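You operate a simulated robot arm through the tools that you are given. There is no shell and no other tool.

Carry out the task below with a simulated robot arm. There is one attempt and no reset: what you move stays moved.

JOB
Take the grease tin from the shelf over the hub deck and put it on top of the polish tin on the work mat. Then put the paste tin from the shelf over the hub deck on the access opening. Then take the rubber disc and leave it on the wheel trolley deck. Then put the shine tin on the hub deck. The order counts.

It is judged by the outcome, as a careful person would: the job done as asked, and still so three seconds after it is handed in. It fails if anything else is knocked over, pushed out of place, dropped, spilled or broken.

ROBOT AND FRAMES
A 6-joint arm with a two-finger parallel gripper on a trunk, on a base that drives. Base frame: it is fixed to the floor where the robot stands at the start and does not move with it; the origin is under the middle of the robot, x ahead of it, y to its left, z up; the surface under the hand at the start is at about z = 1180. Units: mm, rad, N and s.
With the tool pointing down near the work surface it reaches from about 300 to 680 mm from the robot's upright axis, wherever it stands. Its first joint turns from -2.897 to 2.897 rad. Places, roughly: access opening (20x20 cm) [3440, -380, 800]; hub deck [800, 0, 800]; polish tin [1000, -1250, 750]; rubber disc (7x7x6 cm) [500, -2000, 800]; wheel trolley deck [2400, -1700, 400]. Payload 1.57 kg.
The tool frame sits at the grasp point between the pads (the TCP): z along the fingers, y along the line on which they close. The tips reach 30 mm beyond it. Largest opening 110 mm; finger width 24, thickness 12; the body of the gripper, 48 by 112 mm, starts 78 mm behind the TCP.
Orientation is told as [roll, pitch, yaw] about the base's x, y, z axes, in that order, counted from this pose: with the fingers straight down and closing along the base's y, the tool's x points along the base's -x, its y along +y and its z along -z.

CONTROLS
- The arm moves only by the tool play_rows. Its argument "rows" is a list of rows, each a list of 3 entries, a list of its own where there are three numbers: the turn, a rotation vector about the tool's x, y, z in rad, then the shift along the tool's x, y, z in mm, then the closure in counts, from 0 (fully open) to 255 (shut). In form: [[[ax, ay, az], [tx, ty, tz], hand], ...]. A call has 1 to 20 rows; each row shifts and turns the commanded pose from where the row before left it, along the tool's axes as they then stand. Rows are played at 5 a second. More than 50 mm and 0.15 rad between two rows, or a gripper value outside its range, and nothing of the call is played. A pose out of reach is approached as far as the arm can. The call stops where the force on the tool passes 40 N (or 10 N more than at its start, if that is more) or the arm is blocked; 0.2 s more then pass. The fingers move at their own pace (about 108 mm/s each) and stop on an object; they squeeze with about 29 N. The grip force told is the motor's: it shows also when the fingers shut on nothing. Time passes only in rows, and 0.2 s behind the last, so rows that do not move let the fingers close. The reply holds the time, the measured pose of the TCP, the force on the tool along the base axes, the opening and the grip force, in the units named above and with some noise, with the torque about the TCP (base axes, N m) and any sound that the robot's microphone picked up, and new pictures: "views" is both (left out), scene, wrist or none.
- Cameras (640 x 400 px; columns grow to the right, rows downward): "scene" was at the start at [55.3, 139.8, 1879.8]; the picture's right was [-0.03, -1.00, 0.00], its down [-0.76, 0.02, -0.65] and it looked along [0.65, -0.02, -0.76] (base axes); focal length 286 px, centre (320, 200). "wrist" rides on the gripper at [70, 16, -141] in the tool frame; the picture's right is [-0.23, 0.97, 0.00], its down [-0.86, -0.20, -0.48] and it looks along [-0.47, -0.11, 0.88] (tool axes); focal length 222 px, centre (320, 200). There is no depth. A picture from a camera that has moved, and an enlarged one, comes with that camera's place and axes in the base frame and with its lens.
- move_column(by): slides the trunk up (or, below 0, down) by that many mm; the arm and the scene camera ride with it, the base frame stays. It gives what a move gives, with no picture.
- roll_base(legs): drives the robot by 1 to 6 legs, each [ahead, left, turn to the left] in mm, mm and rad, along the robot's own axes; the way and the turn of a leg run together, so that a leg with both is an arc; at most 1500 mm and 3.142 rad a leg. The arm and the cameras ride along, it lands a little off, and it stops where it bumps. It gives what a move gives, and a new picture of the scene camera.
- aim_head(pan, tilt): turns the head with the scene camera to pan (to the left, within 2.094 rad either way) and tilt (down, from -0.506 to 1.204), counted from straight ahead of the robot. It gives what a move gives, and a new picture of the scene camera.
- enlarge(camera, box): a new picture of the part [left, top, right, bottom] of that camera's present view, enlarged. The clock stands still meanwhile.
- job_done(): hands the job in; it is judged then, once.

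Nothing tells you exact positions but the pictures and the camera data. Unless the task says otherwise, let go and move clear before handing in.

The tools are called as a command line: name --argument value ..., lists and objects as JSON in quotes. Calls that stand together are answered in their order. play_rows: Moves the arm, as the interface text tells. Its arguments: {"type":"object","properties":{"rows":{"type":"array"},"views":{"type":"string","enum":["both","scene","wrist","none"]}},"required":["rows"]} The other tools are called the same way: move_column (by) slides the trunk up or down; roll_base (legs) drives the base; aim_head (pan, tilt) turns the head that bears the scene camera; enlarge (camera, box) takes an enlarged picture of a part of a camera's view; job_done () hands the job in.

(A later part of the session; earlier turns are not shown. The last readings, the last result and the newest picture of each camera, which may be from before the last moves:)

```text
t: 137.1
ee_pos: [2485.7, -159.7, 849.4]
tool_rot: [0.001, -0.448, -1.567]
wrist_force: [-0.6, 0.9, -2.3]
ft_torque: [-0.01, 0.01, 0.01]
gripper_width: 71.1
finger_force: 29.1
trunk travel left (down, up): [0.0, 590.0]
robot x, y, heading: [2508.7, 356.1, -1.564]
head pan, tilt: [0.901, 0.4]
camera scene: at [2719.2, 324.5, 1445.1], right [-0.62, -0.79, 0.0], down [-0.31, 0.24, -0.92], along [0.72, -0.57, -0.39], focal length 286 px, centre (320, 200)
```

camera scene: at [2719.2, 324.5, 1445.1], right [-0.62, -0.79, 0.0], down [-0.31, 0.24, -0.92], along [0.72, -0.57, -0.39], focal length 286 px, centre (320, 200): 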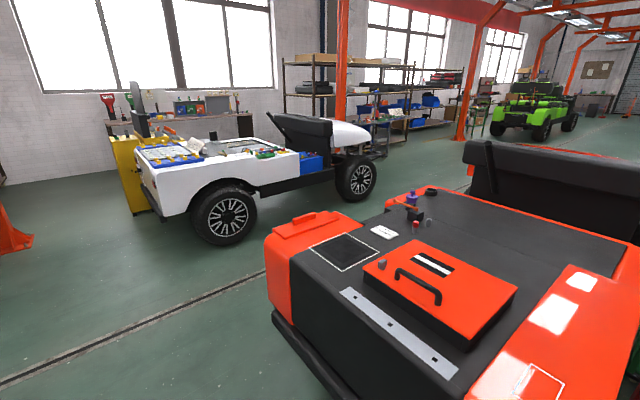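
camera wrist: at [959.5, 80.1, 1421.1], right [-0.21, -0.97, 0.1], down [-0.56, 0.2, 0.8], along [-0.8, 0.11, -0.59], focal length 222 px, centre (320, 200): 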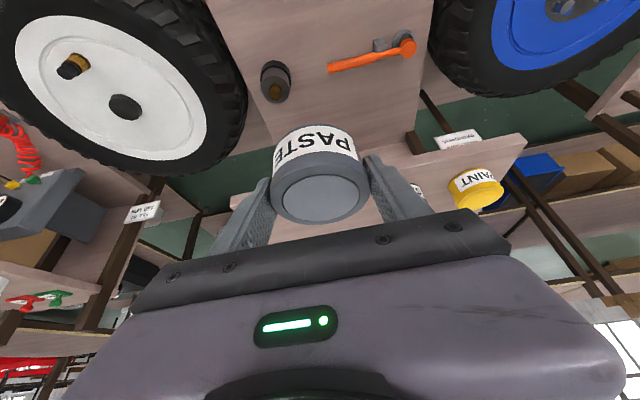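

The access opening (dark white-edged square beside the removed red hatch) is now in view. I raise the trunk and continue to stand square behind it.

move_column --by 300

roll_base --legs '[[0, 965, 0]]'

aim_head --pan 0.0 --tilt 0.9

```text
t: 140.1
ee_pos: [2485.2, -158.6, 1149.7]
tool_rot: [0.001, -0.448, -1.569]
wrist_force: [0.8, 0.1, -2.1]
ft_torque: [-0.01, -0.02, 0.01]
gripper_width: 71.2
finger_force: 29.3
trunk travel left (down, up): [-300.0, 290.0]
robot x, y, heading: [2507.3, 359.5, -1.564]
head pan, tilt: [0.901, 0.4]
```

```text
t: 145.2
ee_pos: [3461.8, -152.1, 1150.1]
tool_rot: [0.001, -0.448, -1.561]
wrist_force: [0.7, 1.0, -1.4]
ft_torque: [0.03, 0.01, 0.04]
gripper_width: 71.1
finger_force: 28.7
trunk travel left (down, up): [-300.0, 290.0]
robot x, y, heading: [3484.6, 366.1, -1.561]
head pan, tilt: [0.901, 0.4]
camera scene: at [3693.3, 331.5, 1745.0], right [-0.61, -0.79, 0.0], down [-0.31, 0.24, -0.92], along [0.73, -0.57, -0.39], focal length 286 px, centre (320, 200)
```

scene: 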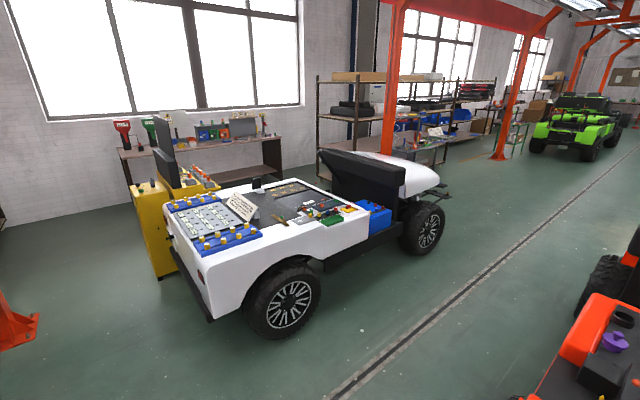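

```text
t: 146.4
ee_pos: [3461.9, -153.2, 1150.4]
tool_rot: [-0.002, -0.448, -1.562]
wrist_force: [-0.3, 0.0, -2.5]
ft_torque: [0.02, 0.02, -0.02]
gripper_width: 71.0
finger_force: 28.9
trunk travel left (down, up): [-300.0, 290.0]
robot x, y, heading: [3480.2, 366.1, -1.56]
head pan, tilt: [0.0, 0.901]
camera scene: at [3620.5, 313.0, 1702.1], right [-1.0, -0.01, 0.0], down [-0.01, 0.78, -0.62], along [0.01, -0.62, -0.78], focal length 286 px, centre (320, 200)
```

scene: 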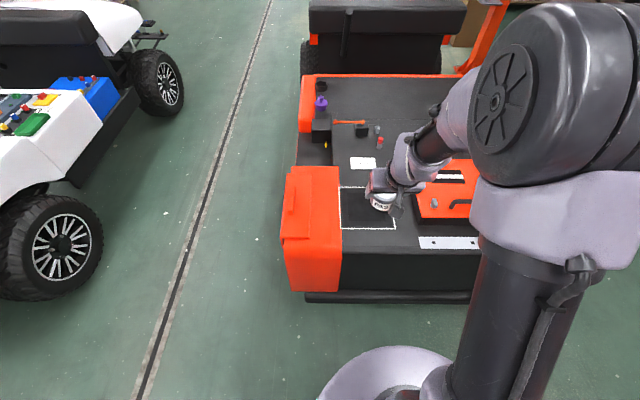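

I'm behind the vehicle with the opening ahead near (3446, -358). I zoom in to see whether it's an open hole or a flush panel.

enlarge --camera "scene" --box '[280, 140, 480, 265]'

play_rows --rows '[[[0, 0, 0], [0, 0, 0], 255]]' --views "wrist"

```text
3.20 times, centred on (380, 202) of scene
camera zoom: at [3620.5, 313.0, 1702.1], right [-1.0, -0.01, 0.0], down [-0.01, 0.78, -0.62], along [0.01, -0.62, -0.78], focal length 915 px, centre (128, 192)
```

zoom: 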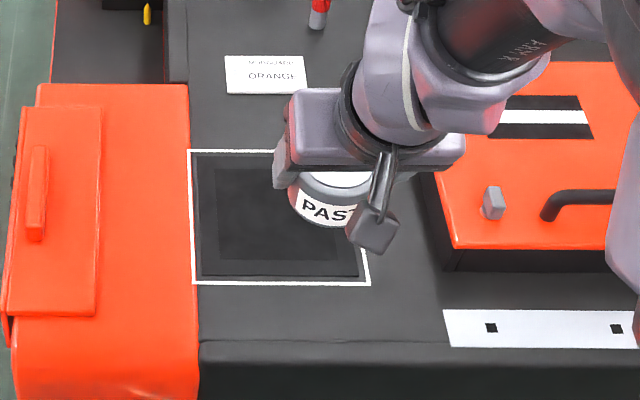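

```text
t: 146.8
ee_pos: [3461.6, -153.0, 1149.8]
tool_rot: [0.0, -0.449, -1.562]
wrist_force: [-0.3, 0.5, -2.2]
ft_torque: [0.02, 0.01, 0.01]
gripper_width: 70.9
finger_force: 28.7
trunk travel left (down, up): [-300.0, 290.0]
robot x, y, heading: [3484.8, 366.0, -1.561]
head pan, tilt: [0.0, 0.901]
camera wrist: at [3476.6, -29.0, 1246.5], right [0.98, -0.2, 0.1], down [-0.19, -0.56, 0.8], along [-0.1, -0.8, -0.59], focal length 222 px, centre (320, 200)
```

wrist: 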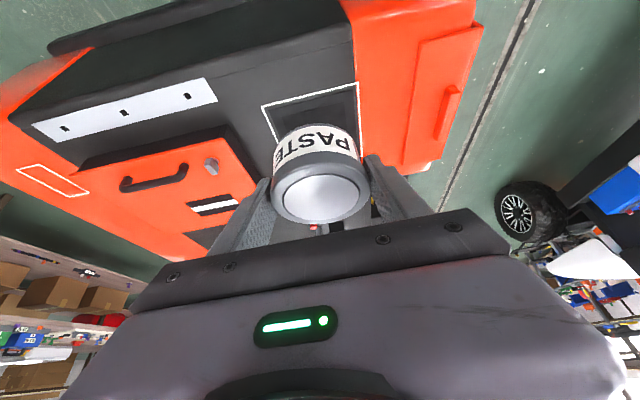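

The opening is a flat dark panel with a white edge, centred about (3447, -369) at z about 800. I move a little closer, lower the trunk, then extend the tin over its centre.

roll_base --legs '[[80, 0, 0]]'

move_column --by -200

play_rows --rows '[[[0, 0, 0], [0, 0, 0], 255]]'

enlarge --camera "scene" --box '[280, 140, 480, 265]'

```text
t: 147.8
ee_pos: [3462.4, -233.2, 1149.6]
tool_rot: [0.0, -0.447, -1.562]
wrist_force: [1.1, -0.6, -2.8]
ft_torque: [0.05, 0.0, 0.01]
gripper_width: 70.9
finger_force: 28.3
trunk travel left (down, up): [-300.0, 290.0]
robot x, y, heading: [3484.2, 284.1, -1.561]
head pan, tilt: [0.0, 0.901]
camera scene: at [3621.1, 231.5, 1702.0], right [-1.0, -0.01, 0.0], down [-0.01, 0.78, -0.62], along [0.01, -0.62, -0.78], focal length 286 px, centre (320, 200)
```

scene: 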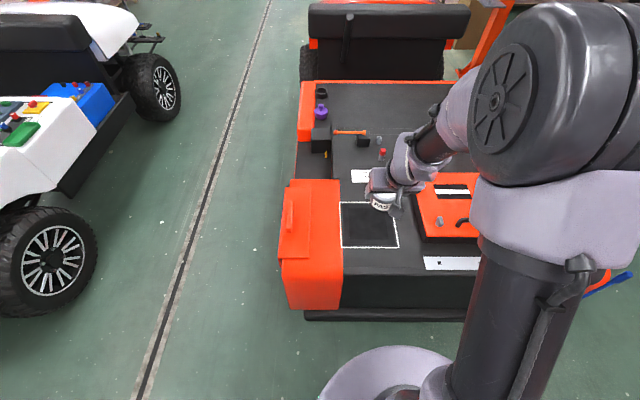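

```text
t: 150.0
ee_pos: [3462.5, -231.8, 949.1]
tool_rot: [0.0, -0.448, -1.562]
wrist_force: [-0.5, 0.1, -1.8]
ft_torque: [0.03, 0.02, 0.01]
gripper_width: 71.0
finger_force: 28.7
trunk travel left (down, up): [-100.0, 490.0]
robot x, y, heading: [3484.7, 284.3, -1.564]
head pan, tilt: [0.0, 0.901]
```

```text
t: 150.4
ee_pos: [3463.8, -233.6, 949.3]
tool_rot: [0.0, -0.449, -1.561]
wrist_force: [-0.7, -0.2, -1.1]
ft_torque: [0.02, -0.01, 0.0]
gripper_width: 71.3
finger_force: 28.9
trunk travel left (down, up): [-100.0, 490.0]
robot x, y, heading: [3481.8, 285.2, -1.558]
head pan, tilt: [0.0, 0.901]
camera scene: at [3621.1, 232.9, 1502.1], right [-1.0, -0.01, 0.0], down [-0.01, 0.78, -0.62], along [0.01, -0.62, -0.78], focal length 286 px, centre (320, 200)
camera wrist: at [3477.3, -109.0, 1046.5], right [0.98, -0.2, 0.1], down [-0.19, -0.56, 0.8], along [-0.1, -0.8, -0.59], focal length 222 px, centre (320, 200)
```

scene: 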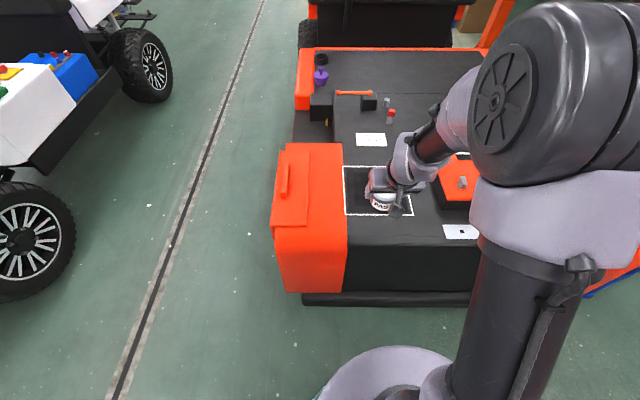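
wrist: 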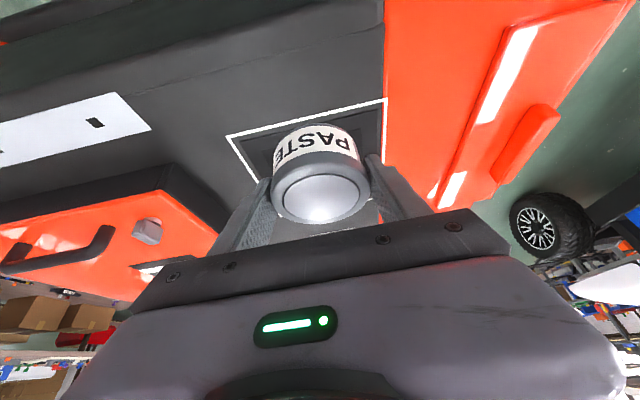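

```text
3.20 times, centred on (380, 202) of scene
camera zoom: at [3621.1, 232.9, 1502.1], right [-1.0, -0.01, 0.0], down [-0.01, 0.78, -0.62], along [0.01, -0.62, -0.78], focal length 915 px, centre (128, 192)
```

zoom: 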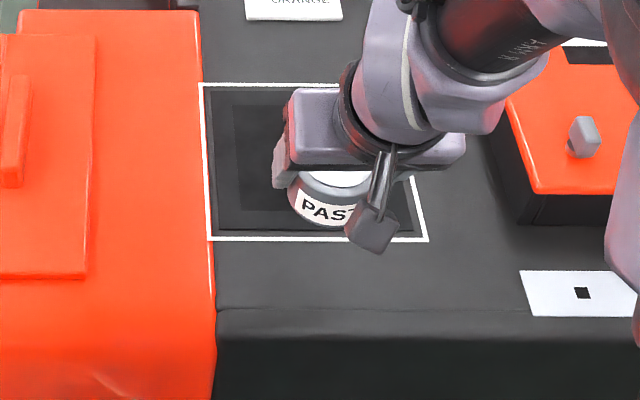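

The opening is confirmed at x 3345–3550, y -265 to -472, z 800, so its centre is (3447, -368). I extend over the centre and lower to just above.

play_rows --rows '[[[0, 0, 0], [-29.5, -4.3, 14.2], 255], [[0, 0, 0], [-29.5, -4.3, 14.2], 255], [[0, 0, 0], [-29.5, -4.3, 14.2], 255], [[0, 0, 0], [-29.5, -4.3, 14.2], 255], [[0, 0, 0], [10.9, 0, 22.5], 255], [[0, 0, 0], [10.9, 0, 22.5], 255], [[0, 0, 0], [10.9, 0, 22.5], 255], [[0, 0, 0], [0, 0, 0], 255]]'

enlarge --camera "scene" --box '[300, 130, 460, 230]'

enlarge --camera "wrist" --box '[200, 40, 440, 240]'

```text
t: 152.2
ee_pos: [3445.0, -364.3, 872.6]
tool_rot: [-0.001, -0.448, -1.561]
wrist_force: [-1.0, 0.4, -2.7]
ft_torque: [0.03, 0.02, 0.01]
gripper_width: 70.8
finger_force: 28.9
trunk travel left (down, up): [-100.0, 490.0]
robot x, y, heading: [3483.0, 285.1, -1.563]
head pan, tilt: [0.0, 0.901]
camera scene: at [3621.1, 232.9, 1502.1], right [-1.0, -0.01, 0.0], down [-0.01, 0.78, -0.62], along [0.01, -0.62, -0.78], focal length 286 px, centre (320, 200)
camera wrist: at [3461.3, -239.9, 970.5], right [0.98, -0.2, 0.1], down [-0.19, -0.56, 0.8], along [-0.1, -0.8, -0.59], focal length 222 px, centre (320, 200)
```

scene: 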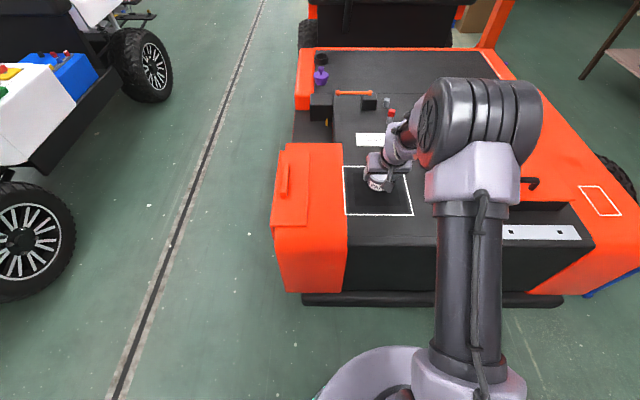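
wrist: 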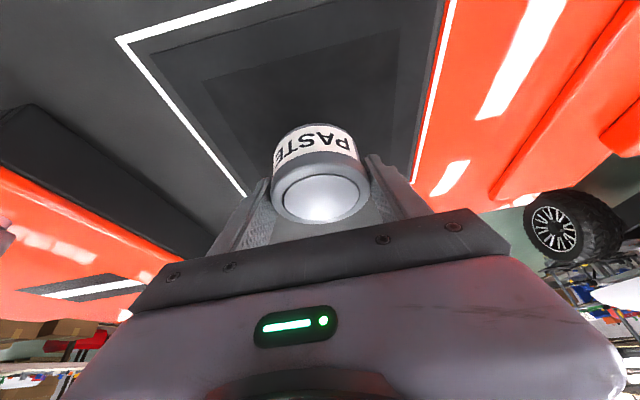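

```text
4.00 times, centred on (380, 180) of scene
camera zoom: at [3621.1, 232.9, 1502.1], right [-1.0, -0.01, 0.0], down [-0.01, 0.78, -0.62], along [0.01, -0.62, -0.78], focal length 1144 px, centre (80, 280)
```

zoom: 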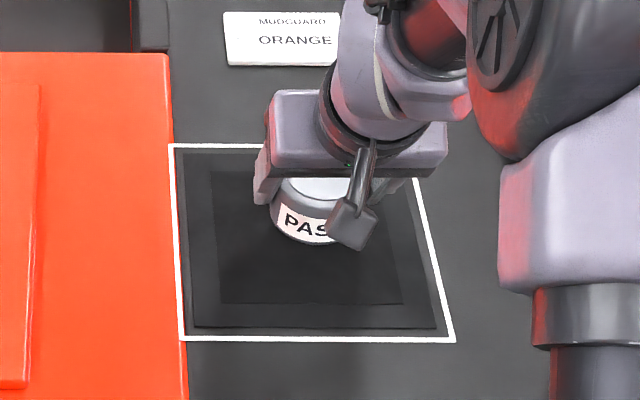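

```text
2.00 times, centred on (320, 140) of wrist
camera zoom: at [3461.3, -239.9, 970.5], right [0.98, -0.2, 0.1], down [-0.19, -0.56, 0.8], along [-0.1, -0.8, -0.59], focal length 444 px, centre (320, 320)
```

zoom: 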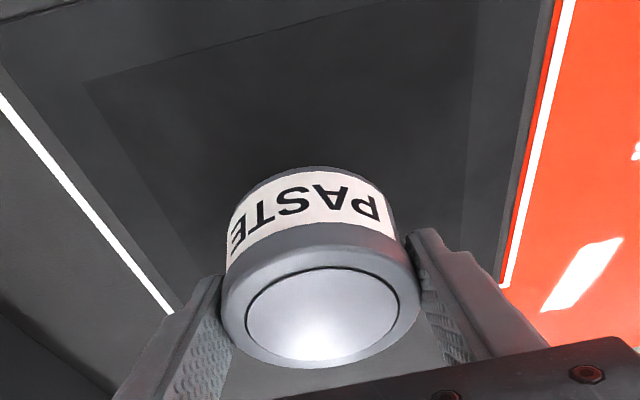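

The tin is over the middle of the opening. I lower it most of the remaining way, then creep to contact.

play_rows --rows '[[[0, 0, 0], [4.35, 0, 9.0], 255], [[0, 0, 0], [4.35, 0, 9.0], 255], [[0, 0, 0], [2.18, 0, 4.5], 255], [[0, 0, 0], [0, 0, 0], 255]]' --views "none"

play_rows --rows '[[[0, 0, 0], [1.3, 0, 2.7], 255], [[0, 0, 0], [1.3, 0, 2.7], 255], [[0, 0, 0], [0, 0, 0], 255]]' --views "scene"

```text
t: 153.2
ee_pos: [3445.3, -364.1, 848.5]
tool_rot: [0.0, -0.449, -1.561]
wrist_force: [0.2, -0.7, -2.3]
ft_torque: [0.04, 0.02, -0.02]
gripper_width: 71.3
finger_force: 29.2
trunk travel left (down, up): [-100.0, 490.0]
robot x, y, heading: [3483.5, 281.7, -1.563]
head pan, tilt: [0.0, 0.901]
```

```text
t: 154.0
ee_pos: [3446.3, -363.9, 842.9]
tool_rot: [0.0, -0.451, -1.562]
wrist_force: [1.9, -0.3, 0.2]
ft_torque: [-0.11, -0.06, -0.01]
gripper_width: 70.8
finger_force: 29.2
trunk travel left (down, up): [-100.0, 490.0]
robot x, y, heading: [3478.6, 289.6, -1.562]
head pan, tilt: [0.0, 0.901]
camera scene: at [3621.1, 233.1, 1502.1], right [-1.0, -0.01, 0.0], down [-0.01, 0.78, -0.62], along [0.01, -0.62, -0.78], focal length 286 px, centre (320, 200)
```

scene: 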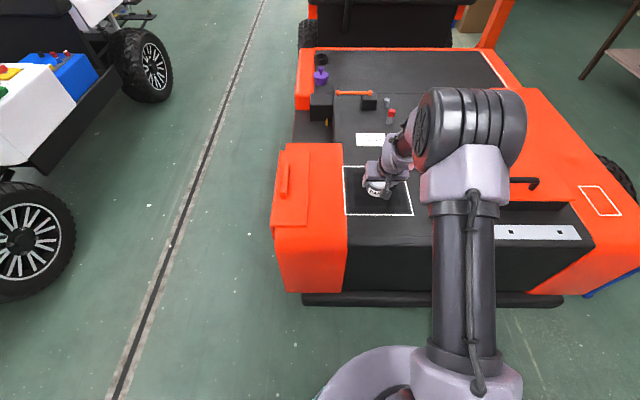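

Contact is starting (force rising). One more millimetre, then release.

play_rows --rows '[[[0, 0, 0], [0.65, 0, 1.35], 255], [[0, 0, 0], [0, 0, 0], 255]]' --views "none"

```text
t: 154.6
ee_pos: [3445.9, -365.0, 844.7]
tool_rot: [0.001, -0.451, -1.562]
wrist_force: [0.3, 0.5, 12.7]
ft_torque: [-0.13, -0.13, 0.0]
gripper_width: 70.7
finger_force: 29.2
trunk travel left (down, up): [-100.0, 490.0]
robot x, y, heading: [3483.5, 285.6, -1.559]
head pan, tilt: [0.0, 0.901]
```

Firm contact with the panel (15 N). I open the fingers and check the tin stays put.

play_rows --rows '[[[0, 0, 0], [-0.4, 0, -0.8], 255], [[0, 0, 0], [0, 0, 0], 140], [[0, 0, 0], [0, 0, 0], 60], [[0, 0, 0], [0, 0, 0], 15], [[0, 0, 0], [0, 0, 0], 15]]' --views "wrist"

play_rows --rows '[[[0, 0, 0], [-4.35, 0, -9.0], 10], [[0, 0, 0], [-8.7, 0, -18], 0], [[0, 0, 0], [-10.9, 0, -22.5], 0], [[0, 0, 0], [-10.9, 0, -22.5], 0], [[0, 0, 0], [-10.9, 0, -22.5], 0], [[0, 0, 0], [31.5, 0, -15.2], 0], [[0, 0, 0], [36, 0, -17.4], 0], [[0, 0, 0], [36, 0, -17.4], 0], [[0, 0, 0], [0, 0, 0], 0]]'

enlarge --camera "scene" --box '[300, 130, 460, 230]'

```text
t: 155.8
ee_pos: [3446.8, -364.3, 843.7]
tool_rot: [0.0, -0.449, -1.562]
wrist_force: [0.6, -0.3, -0.3]
ft_torque: [-0.02, 0.01, -0.03]
gripper_width: 103.5
finger_force: 0.1
trunk travel left (down, up): [-100.0, 490.0]
robot x, y, heading: [3482.4, 284.7, -1.566]
head pan, tilt: [0.0, 0.901]
camera wrist: at [3461.2, -240.1, 939.9], right [0.98, -0.2, 0.1], down [-0.19, -0.56, 0.8], along [-0.1, -0.8, -0.59], focal length 222 px, centre (320, 200)
```

wrist: 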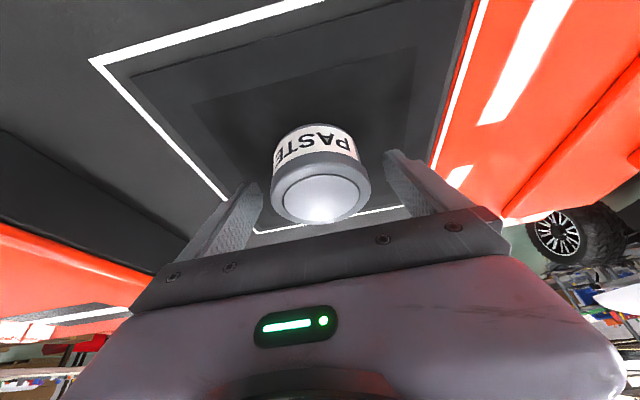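

```text
t: 157.8
ee_pos: [3446.1, -249.8, 948.6]
tool_rot: [0.0, -0.45, -1.562]
wrist_force: [0.4, -0.8, 0.6]
ft_torque: [0.04, 0.0, 0.02]
gripper_width: 110.0
finger_force: 0.1
trunk travel left (down, up): [-100.0, 490.0]
robot x, y, heading: [3480.0, 288.3, -1.565]
head pan, tilt: [0.0, 0.901]
camera scene: at [3621.1, 233.2, 1502.1], right [-1.0, -0.01, 0.0], down [-0.01, 0.78, -0.62], along [0.01, -0.62, -0.78], focal length 286 px, centre (320, 200)
camera wrist: at [3460.2, -124.1, 1045.3], right [0.98, -0.2, 0.1], down [-0.19, -0.56, 0.8], along [-0.1, -0.8, -0.59], focal length 222 px, centre (320, 200)
```

scene: 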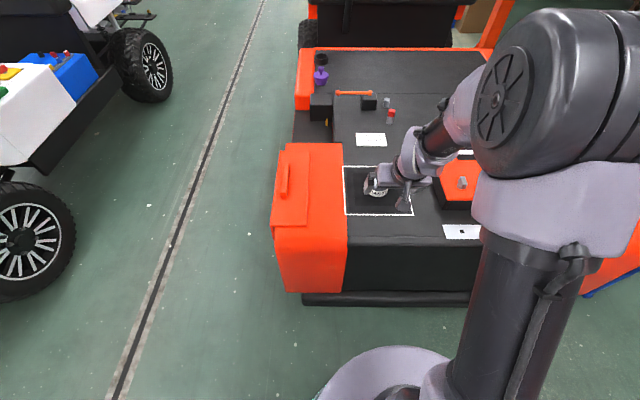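
wrist: 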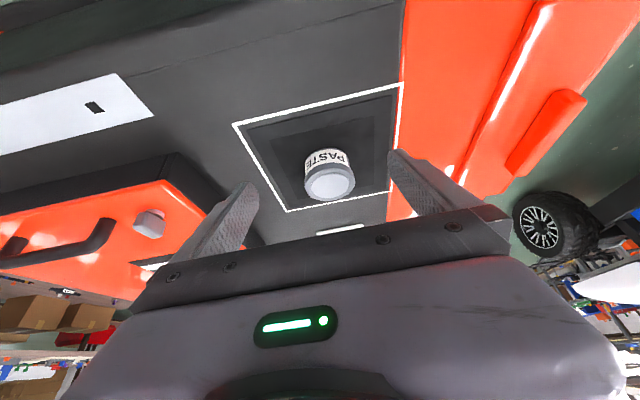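

```text
4.00 times, centred on (380, 180) of scene
camera zoom: at [3621.1, 233.2, 1502.1], right [-1.0, -0.01, 0.0], down [-0.01, 0.78, -0.62], along [0.01, -0.62, -0.78], focal length 1144 px, centre (80, 280)
```

zoom: 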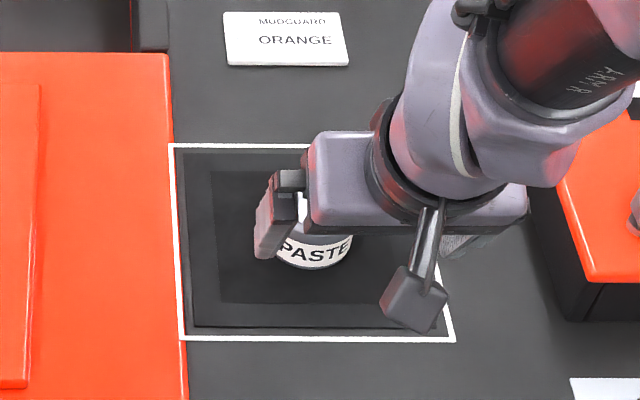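

PASTE stands in the middle of the access opening. Next is the rubber disc, which must be reached from the near side of the bench; I drive back the way I came, ducking under the hose.

move_column --by 200

roll_base --legs '[[-70, 0, 0], [0, -975, 0]]'

move_column --by -300

```text
t: 160.0
ee_pos: [3444.9, -248.1, 1148.0]
tool_rot: [-0.001, -0.45, -1.56]
wrist_force: [1.3, -0.2, -0.6]
ft_torque: [0.02, -0.02, 0.02]
gripper_width: 110.0
finger_force: 0.1
trunk travel left (down, up): [-300.0, 290.0]
robot x, y, heading: [3485.8, 287.3, -1.561]
head pan, tilt: [0.0, 0.901]
```

```text
t: 165.7
ee_pos: [2464.5, -185.2, 1148.1]
tool_rot: [0.0, -0.448, -1.563]
wrist_force: [-0.6, 0.2, -0.6]
ft_torque: [0.01, 0.01, 0.0]
gripper_width: 110.0
finger_force: 0.1
trunk travel left (down, up): [-300.0, 290.0]
robot x, y, heading: [2505.3, 342.2, -1.56]
head pan, tilt: [0.0, 0.901]
camera scene: at [2640.3, 295.8, 1702.1], right [-1.0, -0.01, 0.0], down [-0.01, 0.78, -0.62], along [0.0, -0.62, -0.78], focal length 286 px, centre (320, 200)
```

scene: 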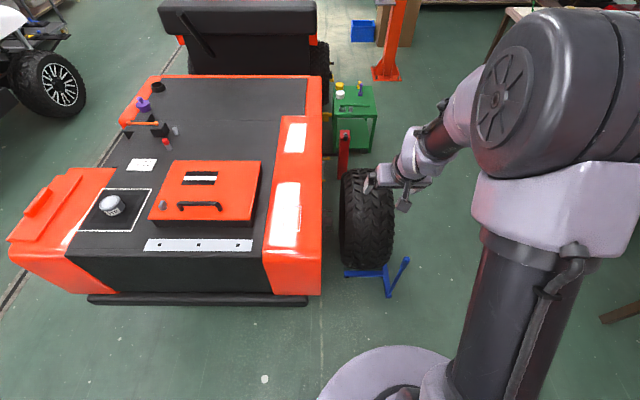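

```text
t: 168.7
ee_pos: [2463.1, -185.8, 848.4]
tool_rot: [0.001, -0.448, -1.564]
wrist_force: [-0.2, 1.3, 0.5]
ft_torque: [0.0, 0.0, 0.01]
gripper_width: 109.9
finger_force: 0.1
trunk travel left (down, up): [0.0, 590.0]
robot x, y, heading: [2502.9, 347.8, -1.567]
head pan, tilt: [0.0, 0.901]
```

PASTE looks centred on the opening. Trunk is fully down; I pass back under the hose to the lane.

roll_base --legs '[[0, -1085, 0]]'

move_column --by 400

roll_base --legs '[[1500, 0, 0], [1300, 0, 0]]'

```text
t: 174.3
ee_pos: [1377.9, -197.8, 847.9]
tool_rot: [-0.001, -0.449, -1.555]
wrist_force: [-1.0, -0.4, 0.0]
ft_torque: [0.0, 0.0, 0.0]
gripper_width: 110.2
finger_force: 0.0
trunk travel left (down, up): [0.0, 590.0]
robot x, y, heading: [1411.2, 338.8, -1.554]
head pan, tilt: [0.0, 0.901]
camera scene: at [1551.2, 285.0, 1402.1], right [-1.0, -0.01, 0.0], down [-0.01, 0.78, -0.62], along [0.01, -0.62, -0.78], focal length 286 px, centre (320, 200)
```

scene: 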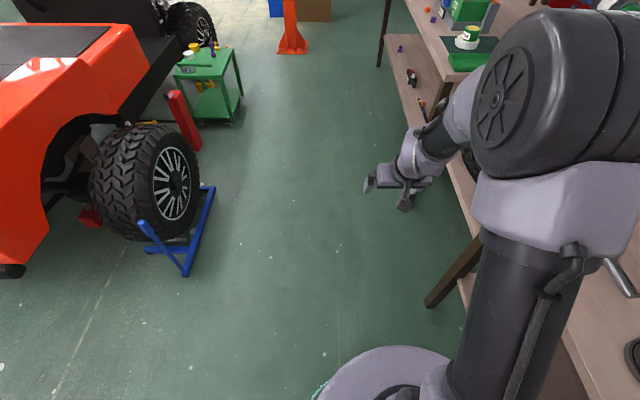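

```text
t: 178.1
ee_pos: [1378.1, -197.4, 1248.7]
tool_rot: [-0.001, -0.449, -1.556]
wrist_force: [-0.2, -0.1, 0.0]
ft_torque: [0.02, -0.02, 0.01]
gripper_width: 109.9
finger_force: 0.1
trunk travel left (down, up): [-400.0, 190.0]
robot x, y, heading: [1411.2, 335.1, -1.557]
head pan, tilt: [0.0, 0.901]
```

```text
t: 191.6
ee_pos: [1439.4, -2986.2, 1248.4]
tool_rot: [0.0, -0.449, -1.538]
wrist_force: [0.2, 0.0, -1.3]
ft_torque: [-0.02, -0.01, -0.02]
gripper_width: 109.8
finger_force: 0.0
trunk travel left (down, up): [-400.0, 190.0]
robot x, y, heading: [1464.5, -2454.1, -1.534]
head pan, tilt: [0.0, 0.901]
camera scene: at [1603.9, -2500.5, 1802.1], right [-1.0, -0.03, 0.0], down [-0.02, 0.78, -0.62], along [0.02, -0.62, -0.78], focal length 286 px, centre (320, 200)
```

scene: 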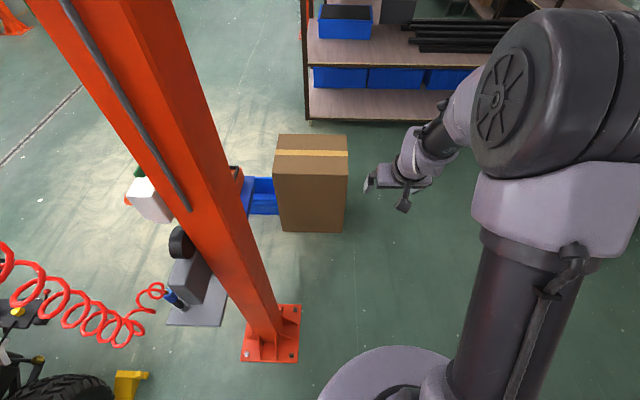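

I correct the heading drift and stay clear of the pillar, then go round the bench end to the near aisle.

roll_base --legs '[[0, 0, -0.037], [0, -50, 0], [600, 0, 0], [0, -1495, 0]]'

```text
t: 202.9
ee_pos: [-118.5, -3580.4, 1249.1]
tool_rot: [0.0, -0.449, -1.574]
wrist_force: [-0.2, 0.5, 0.2]
ft_torque: [0.0, -0.02, -0.01]
gripper_width: 110.1
finger_force: 0.0
trunk travel left (down, up): [-400.0, 190.0]
robot x, y, heading: [-73.3, -3048.3, -1.572]
head pan, tilt: [0.0, 0.901]
camera scene: at [63.0, -3100.1, 1802.1], right [-1.0, 0.0, 0.0], down [0.0, 0.78, -0.62], along [0.0, -0.62, -0.78], focal length 286 px, centre (320, 200)
```

scene: 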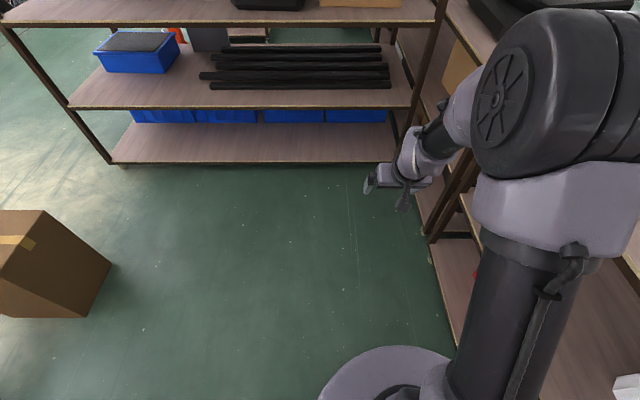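

roll_base --legs '[[-1076, 0, 0], [0, 0, 1.571]]'

enlarge --camera "scene" --box '[200, 100, 440, 250]'

```text
t: 212.2
ee_pos: [462.9, -2026.8, 1249.0]
tool_rot: [0.001, -0.448, -0.002]
wrist_force: [0.2, 0.2, -0.1]
ft_torque: [0.0, -0.04, 0.03]
gripper_width: 109.8
finger_force: 0.0
trunk travel left (down, up): [-400.0, 190.0]
robot x, y, heading: [-71.7, -1983.8, -0.005]
head pan, tilt: [0.0, 0.901]
camera scene: at [-16.8, -1839.5, 1802.1], right [0.0, -1.0, 0.0], down [-0.78, 0.0, -0.62], along [0.62, 0.0, -0.78], focal length 286 px, centre (320, 200)
```

scene: 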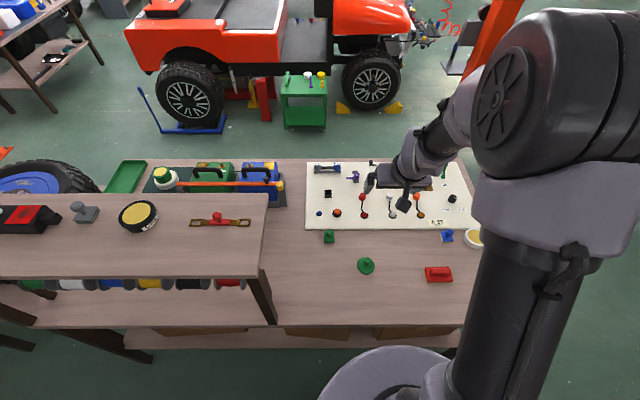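

```text
2.67 times, centred on (320, 175) of scene
camera zoom: at [-16.8, -1839.5, 1802.1], right [0.0, -1.0, 0.0], down [-0.78, 0.0, -0.62], along [0.62, 0.0, -0.78], focal length 762 px, centre (320, 267)
```

zoom: 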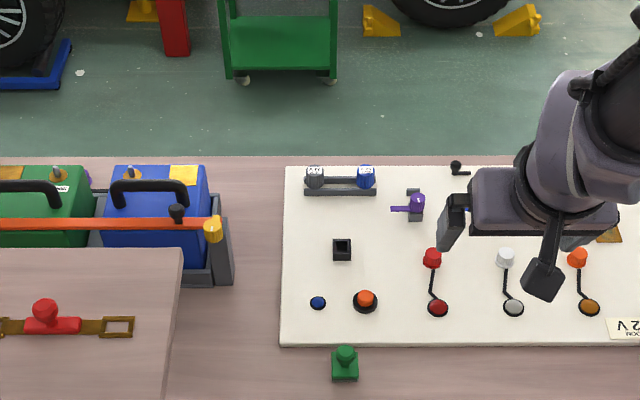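

The green round disc with a knob lies in front of me near (460, -2017). I zoom in to learn its shape.

enlarge --camera "scene" --box '[326, 236, 406, 296]'

play_rows --rows '[[[0, 0, 0], [0, 0, 0], 0]]' --views "wrist"

enlarge --camera "scene" --box '[300, 210, 500, 310]'

```text
6.67 times, centred on (366, 266) of scene
camera zoom: at [-16.8, -1839.5, 1802.1], right [0.0, -1.0, 0.0], down [-0.78, 0.0, -0.62], along [0.62, 0.0, -0.78], focal length 1906 px, centre (13, -240)
```

zoom: 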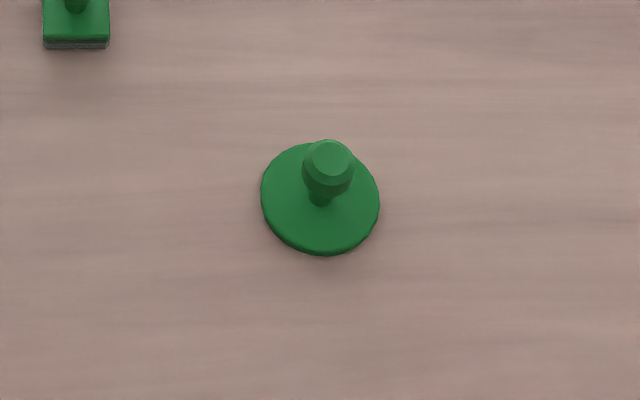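

```text
t: 212.6
ee_pos: [463.0, -2026.1, 1247.9]
tool_rot: [0.002, -0.448, -0.002]
wrist_force: [0.4, 0.9, -1.1]
ft_torque: [0.02, 0.0, -0.03]
gripper_width: 110.0
finger_force: 0.0
trunk travel left (down, up): [-400.0, 190.0]
robot x, y, heading: [-72.9, -1980.5, -0.006]
head pan, tilt: [0.0, 0.901]
camera wrist: at [338.3, -2009.6, 1345.3], right [0.21, 0.97, 0.1], down [0.56, -0.2, 0.8], along [0.8, -0.11, -0.59], focal length 222 px, centre (320, 200)
```

wrist: 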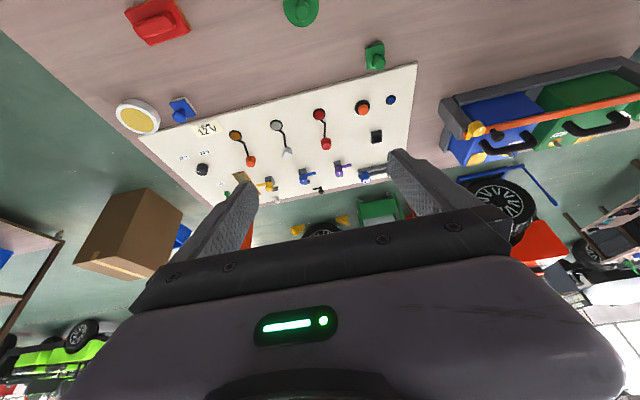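

```text
3.20 times, centred on (400, 260) of scene
camera zoom: at [-16.8, -1839.6, 1802.1], right [0.0, -1.0, 0.0], down [-0.78, 0.0, -0.62], along [0.62, 0.0, -0.78], focal length 915 px, centre (64, 8)
```

zoom: 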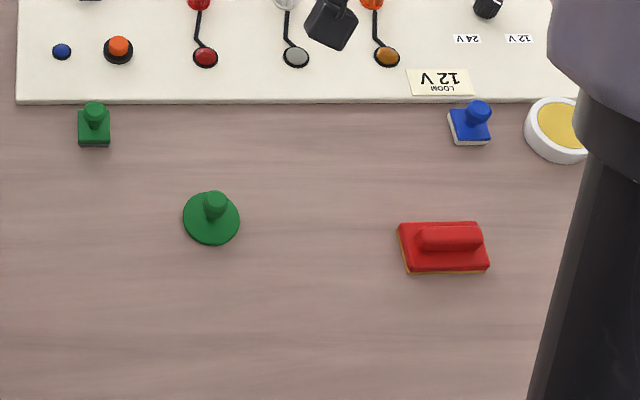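

The disc has a thin 67 mm base and a knob about 29 mm wide, about 60 mm tall in total; I'll grasp the knob with the hand vertical. I straighten the tool and lower the trunk to get a closer view.

play_rows --rows '[[[0, 0.15, 0], [0, 0, 0], 0], [[0, 0.15, 0], [0, 0, 0], 0], [[0, 0.15, 0], [0, 0, 0], 0], [[0, 0, 0], [0, 0, 0], 0]]' --views "none"

move_column --by -280

play_rows --rows '[[[0, 0, 0], [0, 0, 0], 0]]'

enlarge --camera "scene" --box '[290, 190, 450, 290]'

```text
t: 213.6
ee_pos: [461.2, -2026.2, 1250.0]
tool_rot: [-0.002, 0.0, -0.005]
wrist_force: [-0.5, 0.4, -0.1]
ft_torque: [0.02, -0.02, -0.03]
gripper_width: 110.1
finger_force: 0.0
trunk travel left (down, up): [-400.0, 190.0]
robot x, y, heading: [-69.2, -1983.8, -0.011]
head pan, tilt: [0.0, 0.901]
```

```text
t: 216.4
ee_pos: [462.0, -2026.2, 967.4]
tool_rot: [0.001, 0.0, -0.002]
wrist_force: [0.5, -0.3, -0.1]
ft_torque: [0.01, -0.02, -0.02]
gripper_width: 110.2
finger_force: 0.1
trunk travel left (down, up): [-120.0, 470.0]
robot x, y, heading: [-72.8, -1982.4, -0.006]
head pan, tilt: [0.0, 0.901]
```

```text
t: 216.8
ee_pos: [463.3, -2025.6, 967.3]
tool_rot: [0.0, -0.001, -0.002]
wrist_force: [1.1, 0.7, 0.4]
ft_torque: [-0.01, -0.01, -0.02]
gripper_width: 109.9
finger_force: 0.1
trunk travel left (down, up): [-120.0, 470.0]
robot x, y, heading: [-69.2, -1984.3, -0.006]
head pan, tilt: [0.0, 0.901]
camera scene: at [-16.8, -1839.6, 1522.1], right [0.0, -1.0, 0.0], down [-0.78, 0.0, -0.62], along [0.62, 0.0, -0.78], focal length 286 px, centre (320, 200)
camera wrist: at [392.9, -2009.9, 1109.7], right [0.23, 0.97, 0.0], down [0.85, -0.2, 0.48], along [0.47, -0.11, -0.88], focal length 222 px, centre (320, 200)
```

scene: 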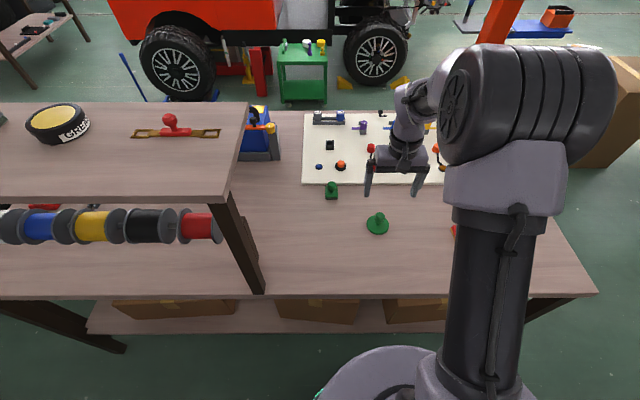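
wrist: 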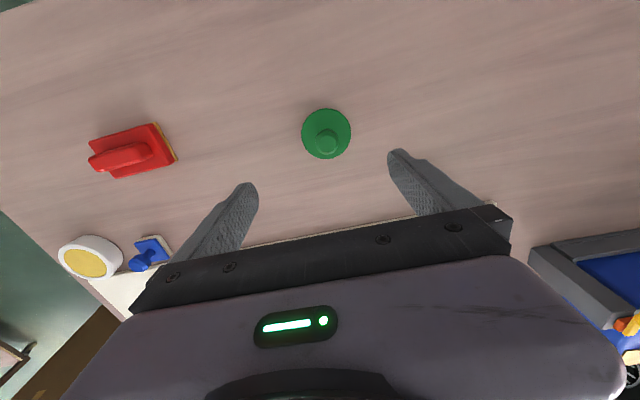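

```text
4.00 times, centred on (370, 240) of scene
camera zoom: at [-16.8, -1839.6, 1522.1], right [0.0, -1.0, 0.0], down [-0.78, 0.0, -0.62], along [0.62, 0.0, -0.78], focal length 1144 px, centre (120, 40)
```

zoom: 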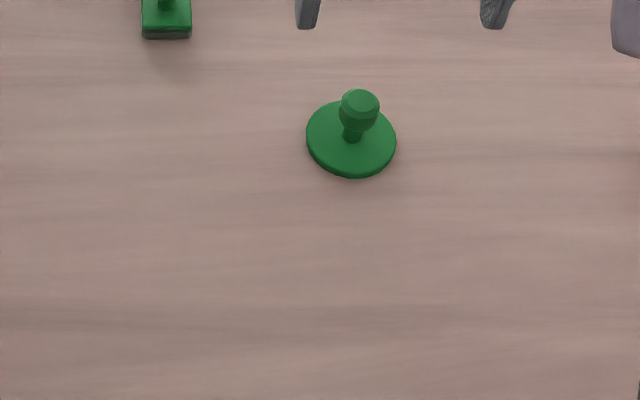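

The disc is at about (457, -2016) with the bench at z 800 and knob top near 860. I align above it and lower with fingers open either side of the knob.

play_rows --rows '[[[0, 0, 0], [6, 10, 20], 0], [[0, 0, 0], [0, 0, 35], 0], [[0, 0, 0], [0, 0, 33], 60], [[0, 0, 0], [0, 0, 0], 60], [[0, 0, 0], [0, 0, 0], 60]]'

enlarge --camera "scene" --box '[310, 170, 450, 260]'

enlarge --camera "wrist" --box '[200, 60, 440, 240]'

```text
t: 218.0
ee_pos: [457.1, -2015.9, 880.5]
tool_rot: [0.002, 0.001, -0.005]
wrist_force: [0.3, 0.2, 0.4]
ft_torque: [0.03, 0.03, 0.03]
gripper_width: 84.1
finger_force: 0.0
trunk travel left (down, up): [-120.0, 470.0]
robot x, y, heading: [-70.6, -1981.6, -0.009]
head pan, tilt: [0.0, 0.901]
camera scene: at [-16.8, -1839.6, 1522.1], right [0.0, -1.0, 0.0], down [-0.78, 0.0, -0.62], along [0.62, 0.0, -0.78], focal length 286 px, centre (320, 200)
camera wrist: at [387.0, -1999.8, 1021.1], right [0.23, 0.97, 0.0], down [0.85, -0.2, 0.48], along [0.47, -0.11, -0.88], focal length 222 px, centre (320, 200)
```

scene: 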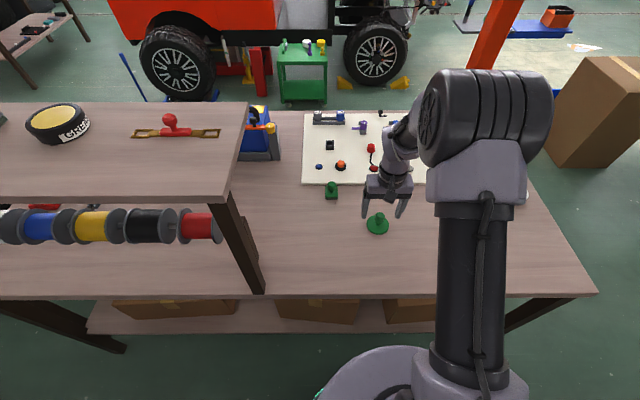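
wrist: 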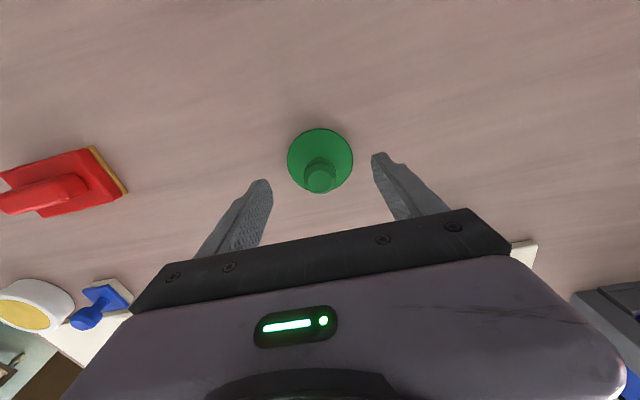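

```text
4.44 times, centred on (380, 215) of scene
camera zoom: at [-16.8, -1839.6, 1522.1], right [0.0, -1.0, 0.0], down [-0.78, 0.0, -0.62], along [0.62, 0.0, -0.78], focal length 1271 px, centre (53, 133)
```

zoom: 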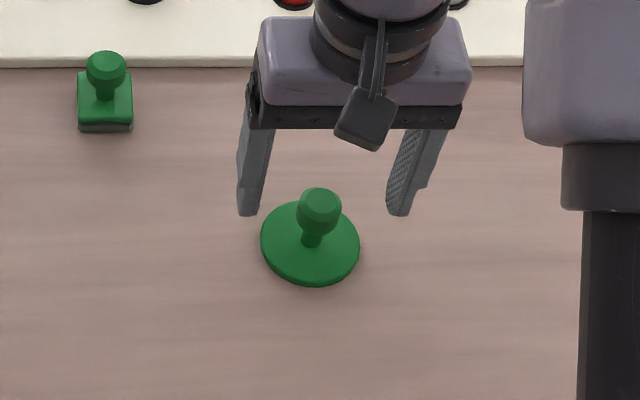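

```text
2.22 times, centred on (320, 150) of wrist
camera zoom: at [387.0, -1999.8, 1021.1], right [0.23, 0.97, 0.0], down [0.85, -0.2, 0.48], along [0.47, -0.11, -0.88], focal length 494 px, centre (320, 311)
```

zoom: 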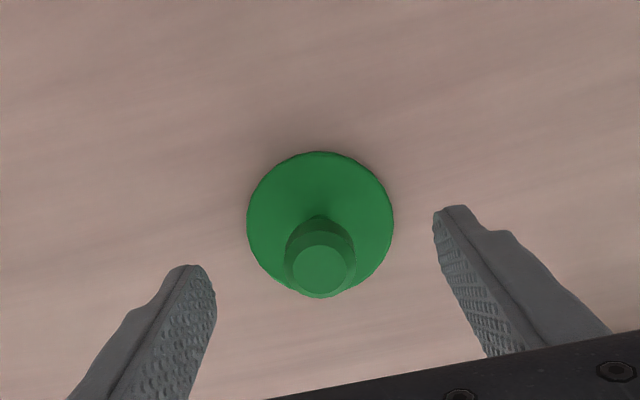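

Well aligned with the knob. I lower to z about 847 (tips just above the disc base) and close on the knob.

play_rows --rows '[[[0, 0, 0], [0.5, 0, 16.5], 60], [[0, 0, 0], [0, 0, 16.5], 60], [[0, 0, 0], [0, 0, 0], 120], [[0, 0, 0], [0, 0, 0], 180], [[0, 0, 0], [0, 0, 0], 255], [[0, 0, 0], [0, 0, 0], 255], [[0, 0, 0], [0, 0, 0], 255]]'

enlarge --camera "scene" --box '[310, 170, 450, 260]'

```text
t: 219.6
ee_pos: [455.6, -2015.8, 848.1]
tool_rot: [0.0, 0.0, -0.003]
wrist_force: [0.0, -0.6, -0.2]
ft_torque: [-0.02, 0.01, 0.03]
gripper_width: 26.4
finger_force: 28.9
trunk travel left (down, up): [-120.0, 470.0]
robot x, y, heading: [-68.3, -1980.7, -0.007]
head pan, tilt: [0.0, 0.901]
camera scene: at [-16.8, -1839.6, 1522.1], right [0.0, -1.0, 0.0], down [-0.78, 0.0, -0.62], along [0.62, 0.0, -0.78], focal length 286 px, centre (320, 200)
camera wrist: at [385.8, -1999.7, 988.4], right [0.23, 0.97, 0.0], down [0.85, -0.2, 0.48], along [0.46, -0.11, -0.88], focal length 222 px, centre (320, 200)
```

scene: 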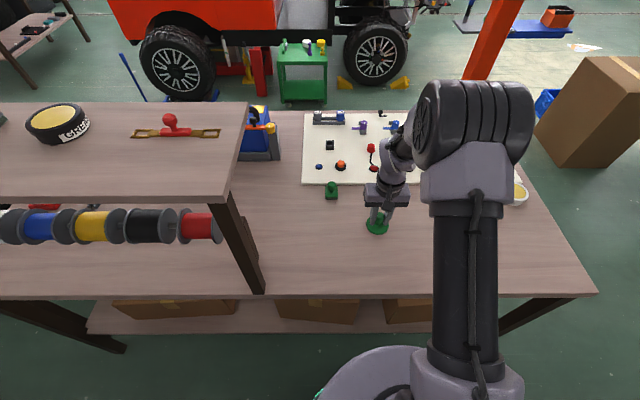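
wrist: 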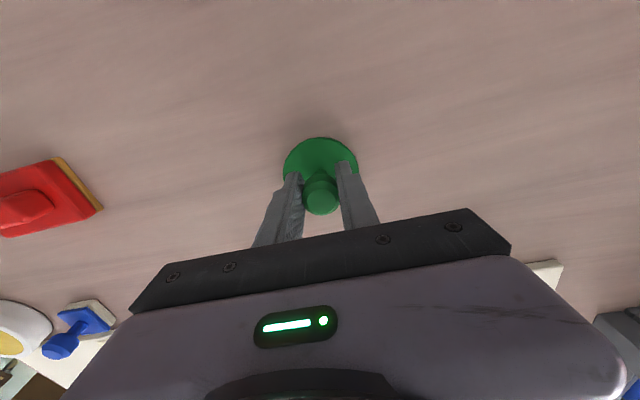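

```text
4.44 times, centred on (380, 215) of scene
camera zoom: at [-16.8, -1839.6, 1522.1], right [0.0, -1.0, 0.0], down [-0.78, 0.0, -0.62], along [0.62, 0.0, -0.78], focal length 1271 px, centre (53, 133)
```

zoom: 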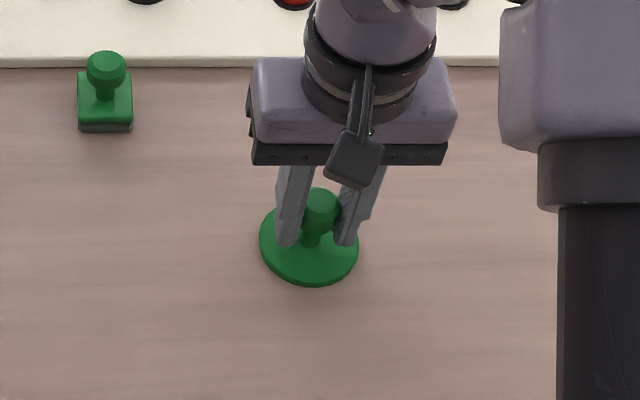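

The knob is held (26 mm). I lift it off the bench and raise the trunk for driving.

play_rows --rows '[[[0, 0, 0], [0, 0, -10], 255], [[0, 0, 0], [0, 0, -30], 255], [[0, 0, 0], [0, 0, -40], 255], [[0, 0, 0], [0, 0, -40], 255], [[0, 0, 0], [0, 0, 0], 255]]'

move_column --by 280

```text
t: 220.8
ee_pos: [456.9, -2015.8, 967.3]
tool_rot: [-0.001, 0.001, -0.004]
wrist_force: [0.4, -0.1, 0.4]
ft_torque: [-0.01, -0.01, -0.01]
gripper_width: 26.3
finger_force: 29.0
trunk travel left (down, up): [-120.0, 470.0]
robot x, y, heading: [-71.1, -1982.6, -0.003]
head pan, tilt: [0.0, 0.901]
camera scene: at [-16.7, -1839.6, 1522.0], right [0.0, -1.0, 0.0], down [-0.78, 0.0, -0.62], along [0.62, 0.0, -0.78], focal length 286 px, centre (320, 200)
camera wrist: at [387.3, -1999.6, 1108.3], right [0.23, 0.97, 0.0], down [0.85, -0.2, 0.48], along [0.46, -0.11, -0.88], focal length 222 px, centre (320, 200)
```

scene: 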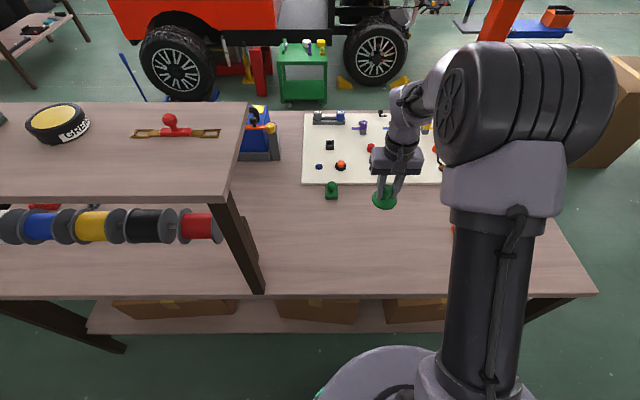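
wrist: 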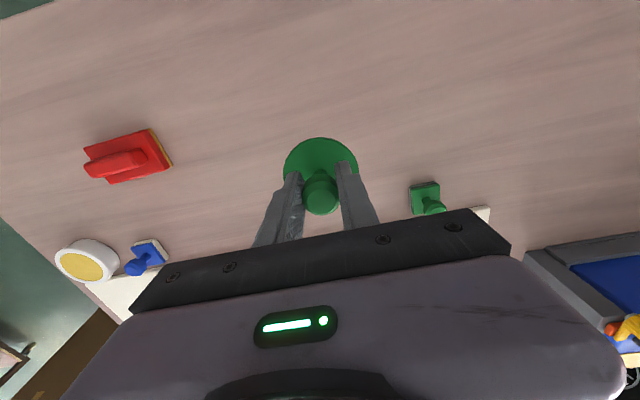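

```text
t: 223.7
ee_pos: [457.9, -2016.9, 1246.6]
tool_rot: [0.0, 0.001, -0.005]
wrist_force: [1.4, 0.4, -0.8]
ft_torque: [0.01, -0.02, -0.01]
gripper_width: 26.3
finger_force: 28.9
trunk travel left (down, up): [-400.0, 190.0]
robot x, y, heading: [-67.5, -1982.3, -0.005]
head pan, tilt: [0.0, 0.901]
```

Disc in hand, I drive round the bench end again toward the green wheel trolley.

roll_base --legs '[[0, 0, -1.571], [1070, 0, 0], [0, 1480, 0]]'

```text
t: 239.9
ee_pos: [1364.6, -3590.5, 1247.6]
tool_rot: [0.0, 0.0, -1.577]
wrist_force: [0.0, -0.2, -0.9]
ft_torque: [-0.01, 0.02, -0.01]
gripper_width: 26.0
finger_force: 29.2
trunk travel left (down, up): [-400.0, 190.0]
robot x, y, heading: [1398.2, -3064.7, -1.575]
head pan, tilt: [0.0, 0.901]
camera scene: at [1536.3, -3116.6, 1802.0], right [-1.0, 0.0, 0.0], down [0.0, 0.78, -0.62], along [0.0, -0.62, -0.78], focal length 286 px, centre (320, 200)
```

scene: 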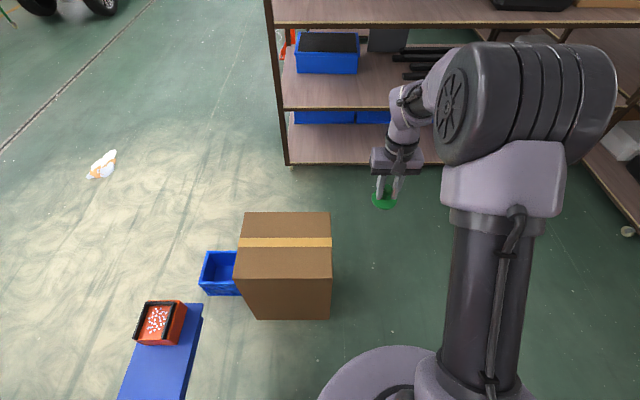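

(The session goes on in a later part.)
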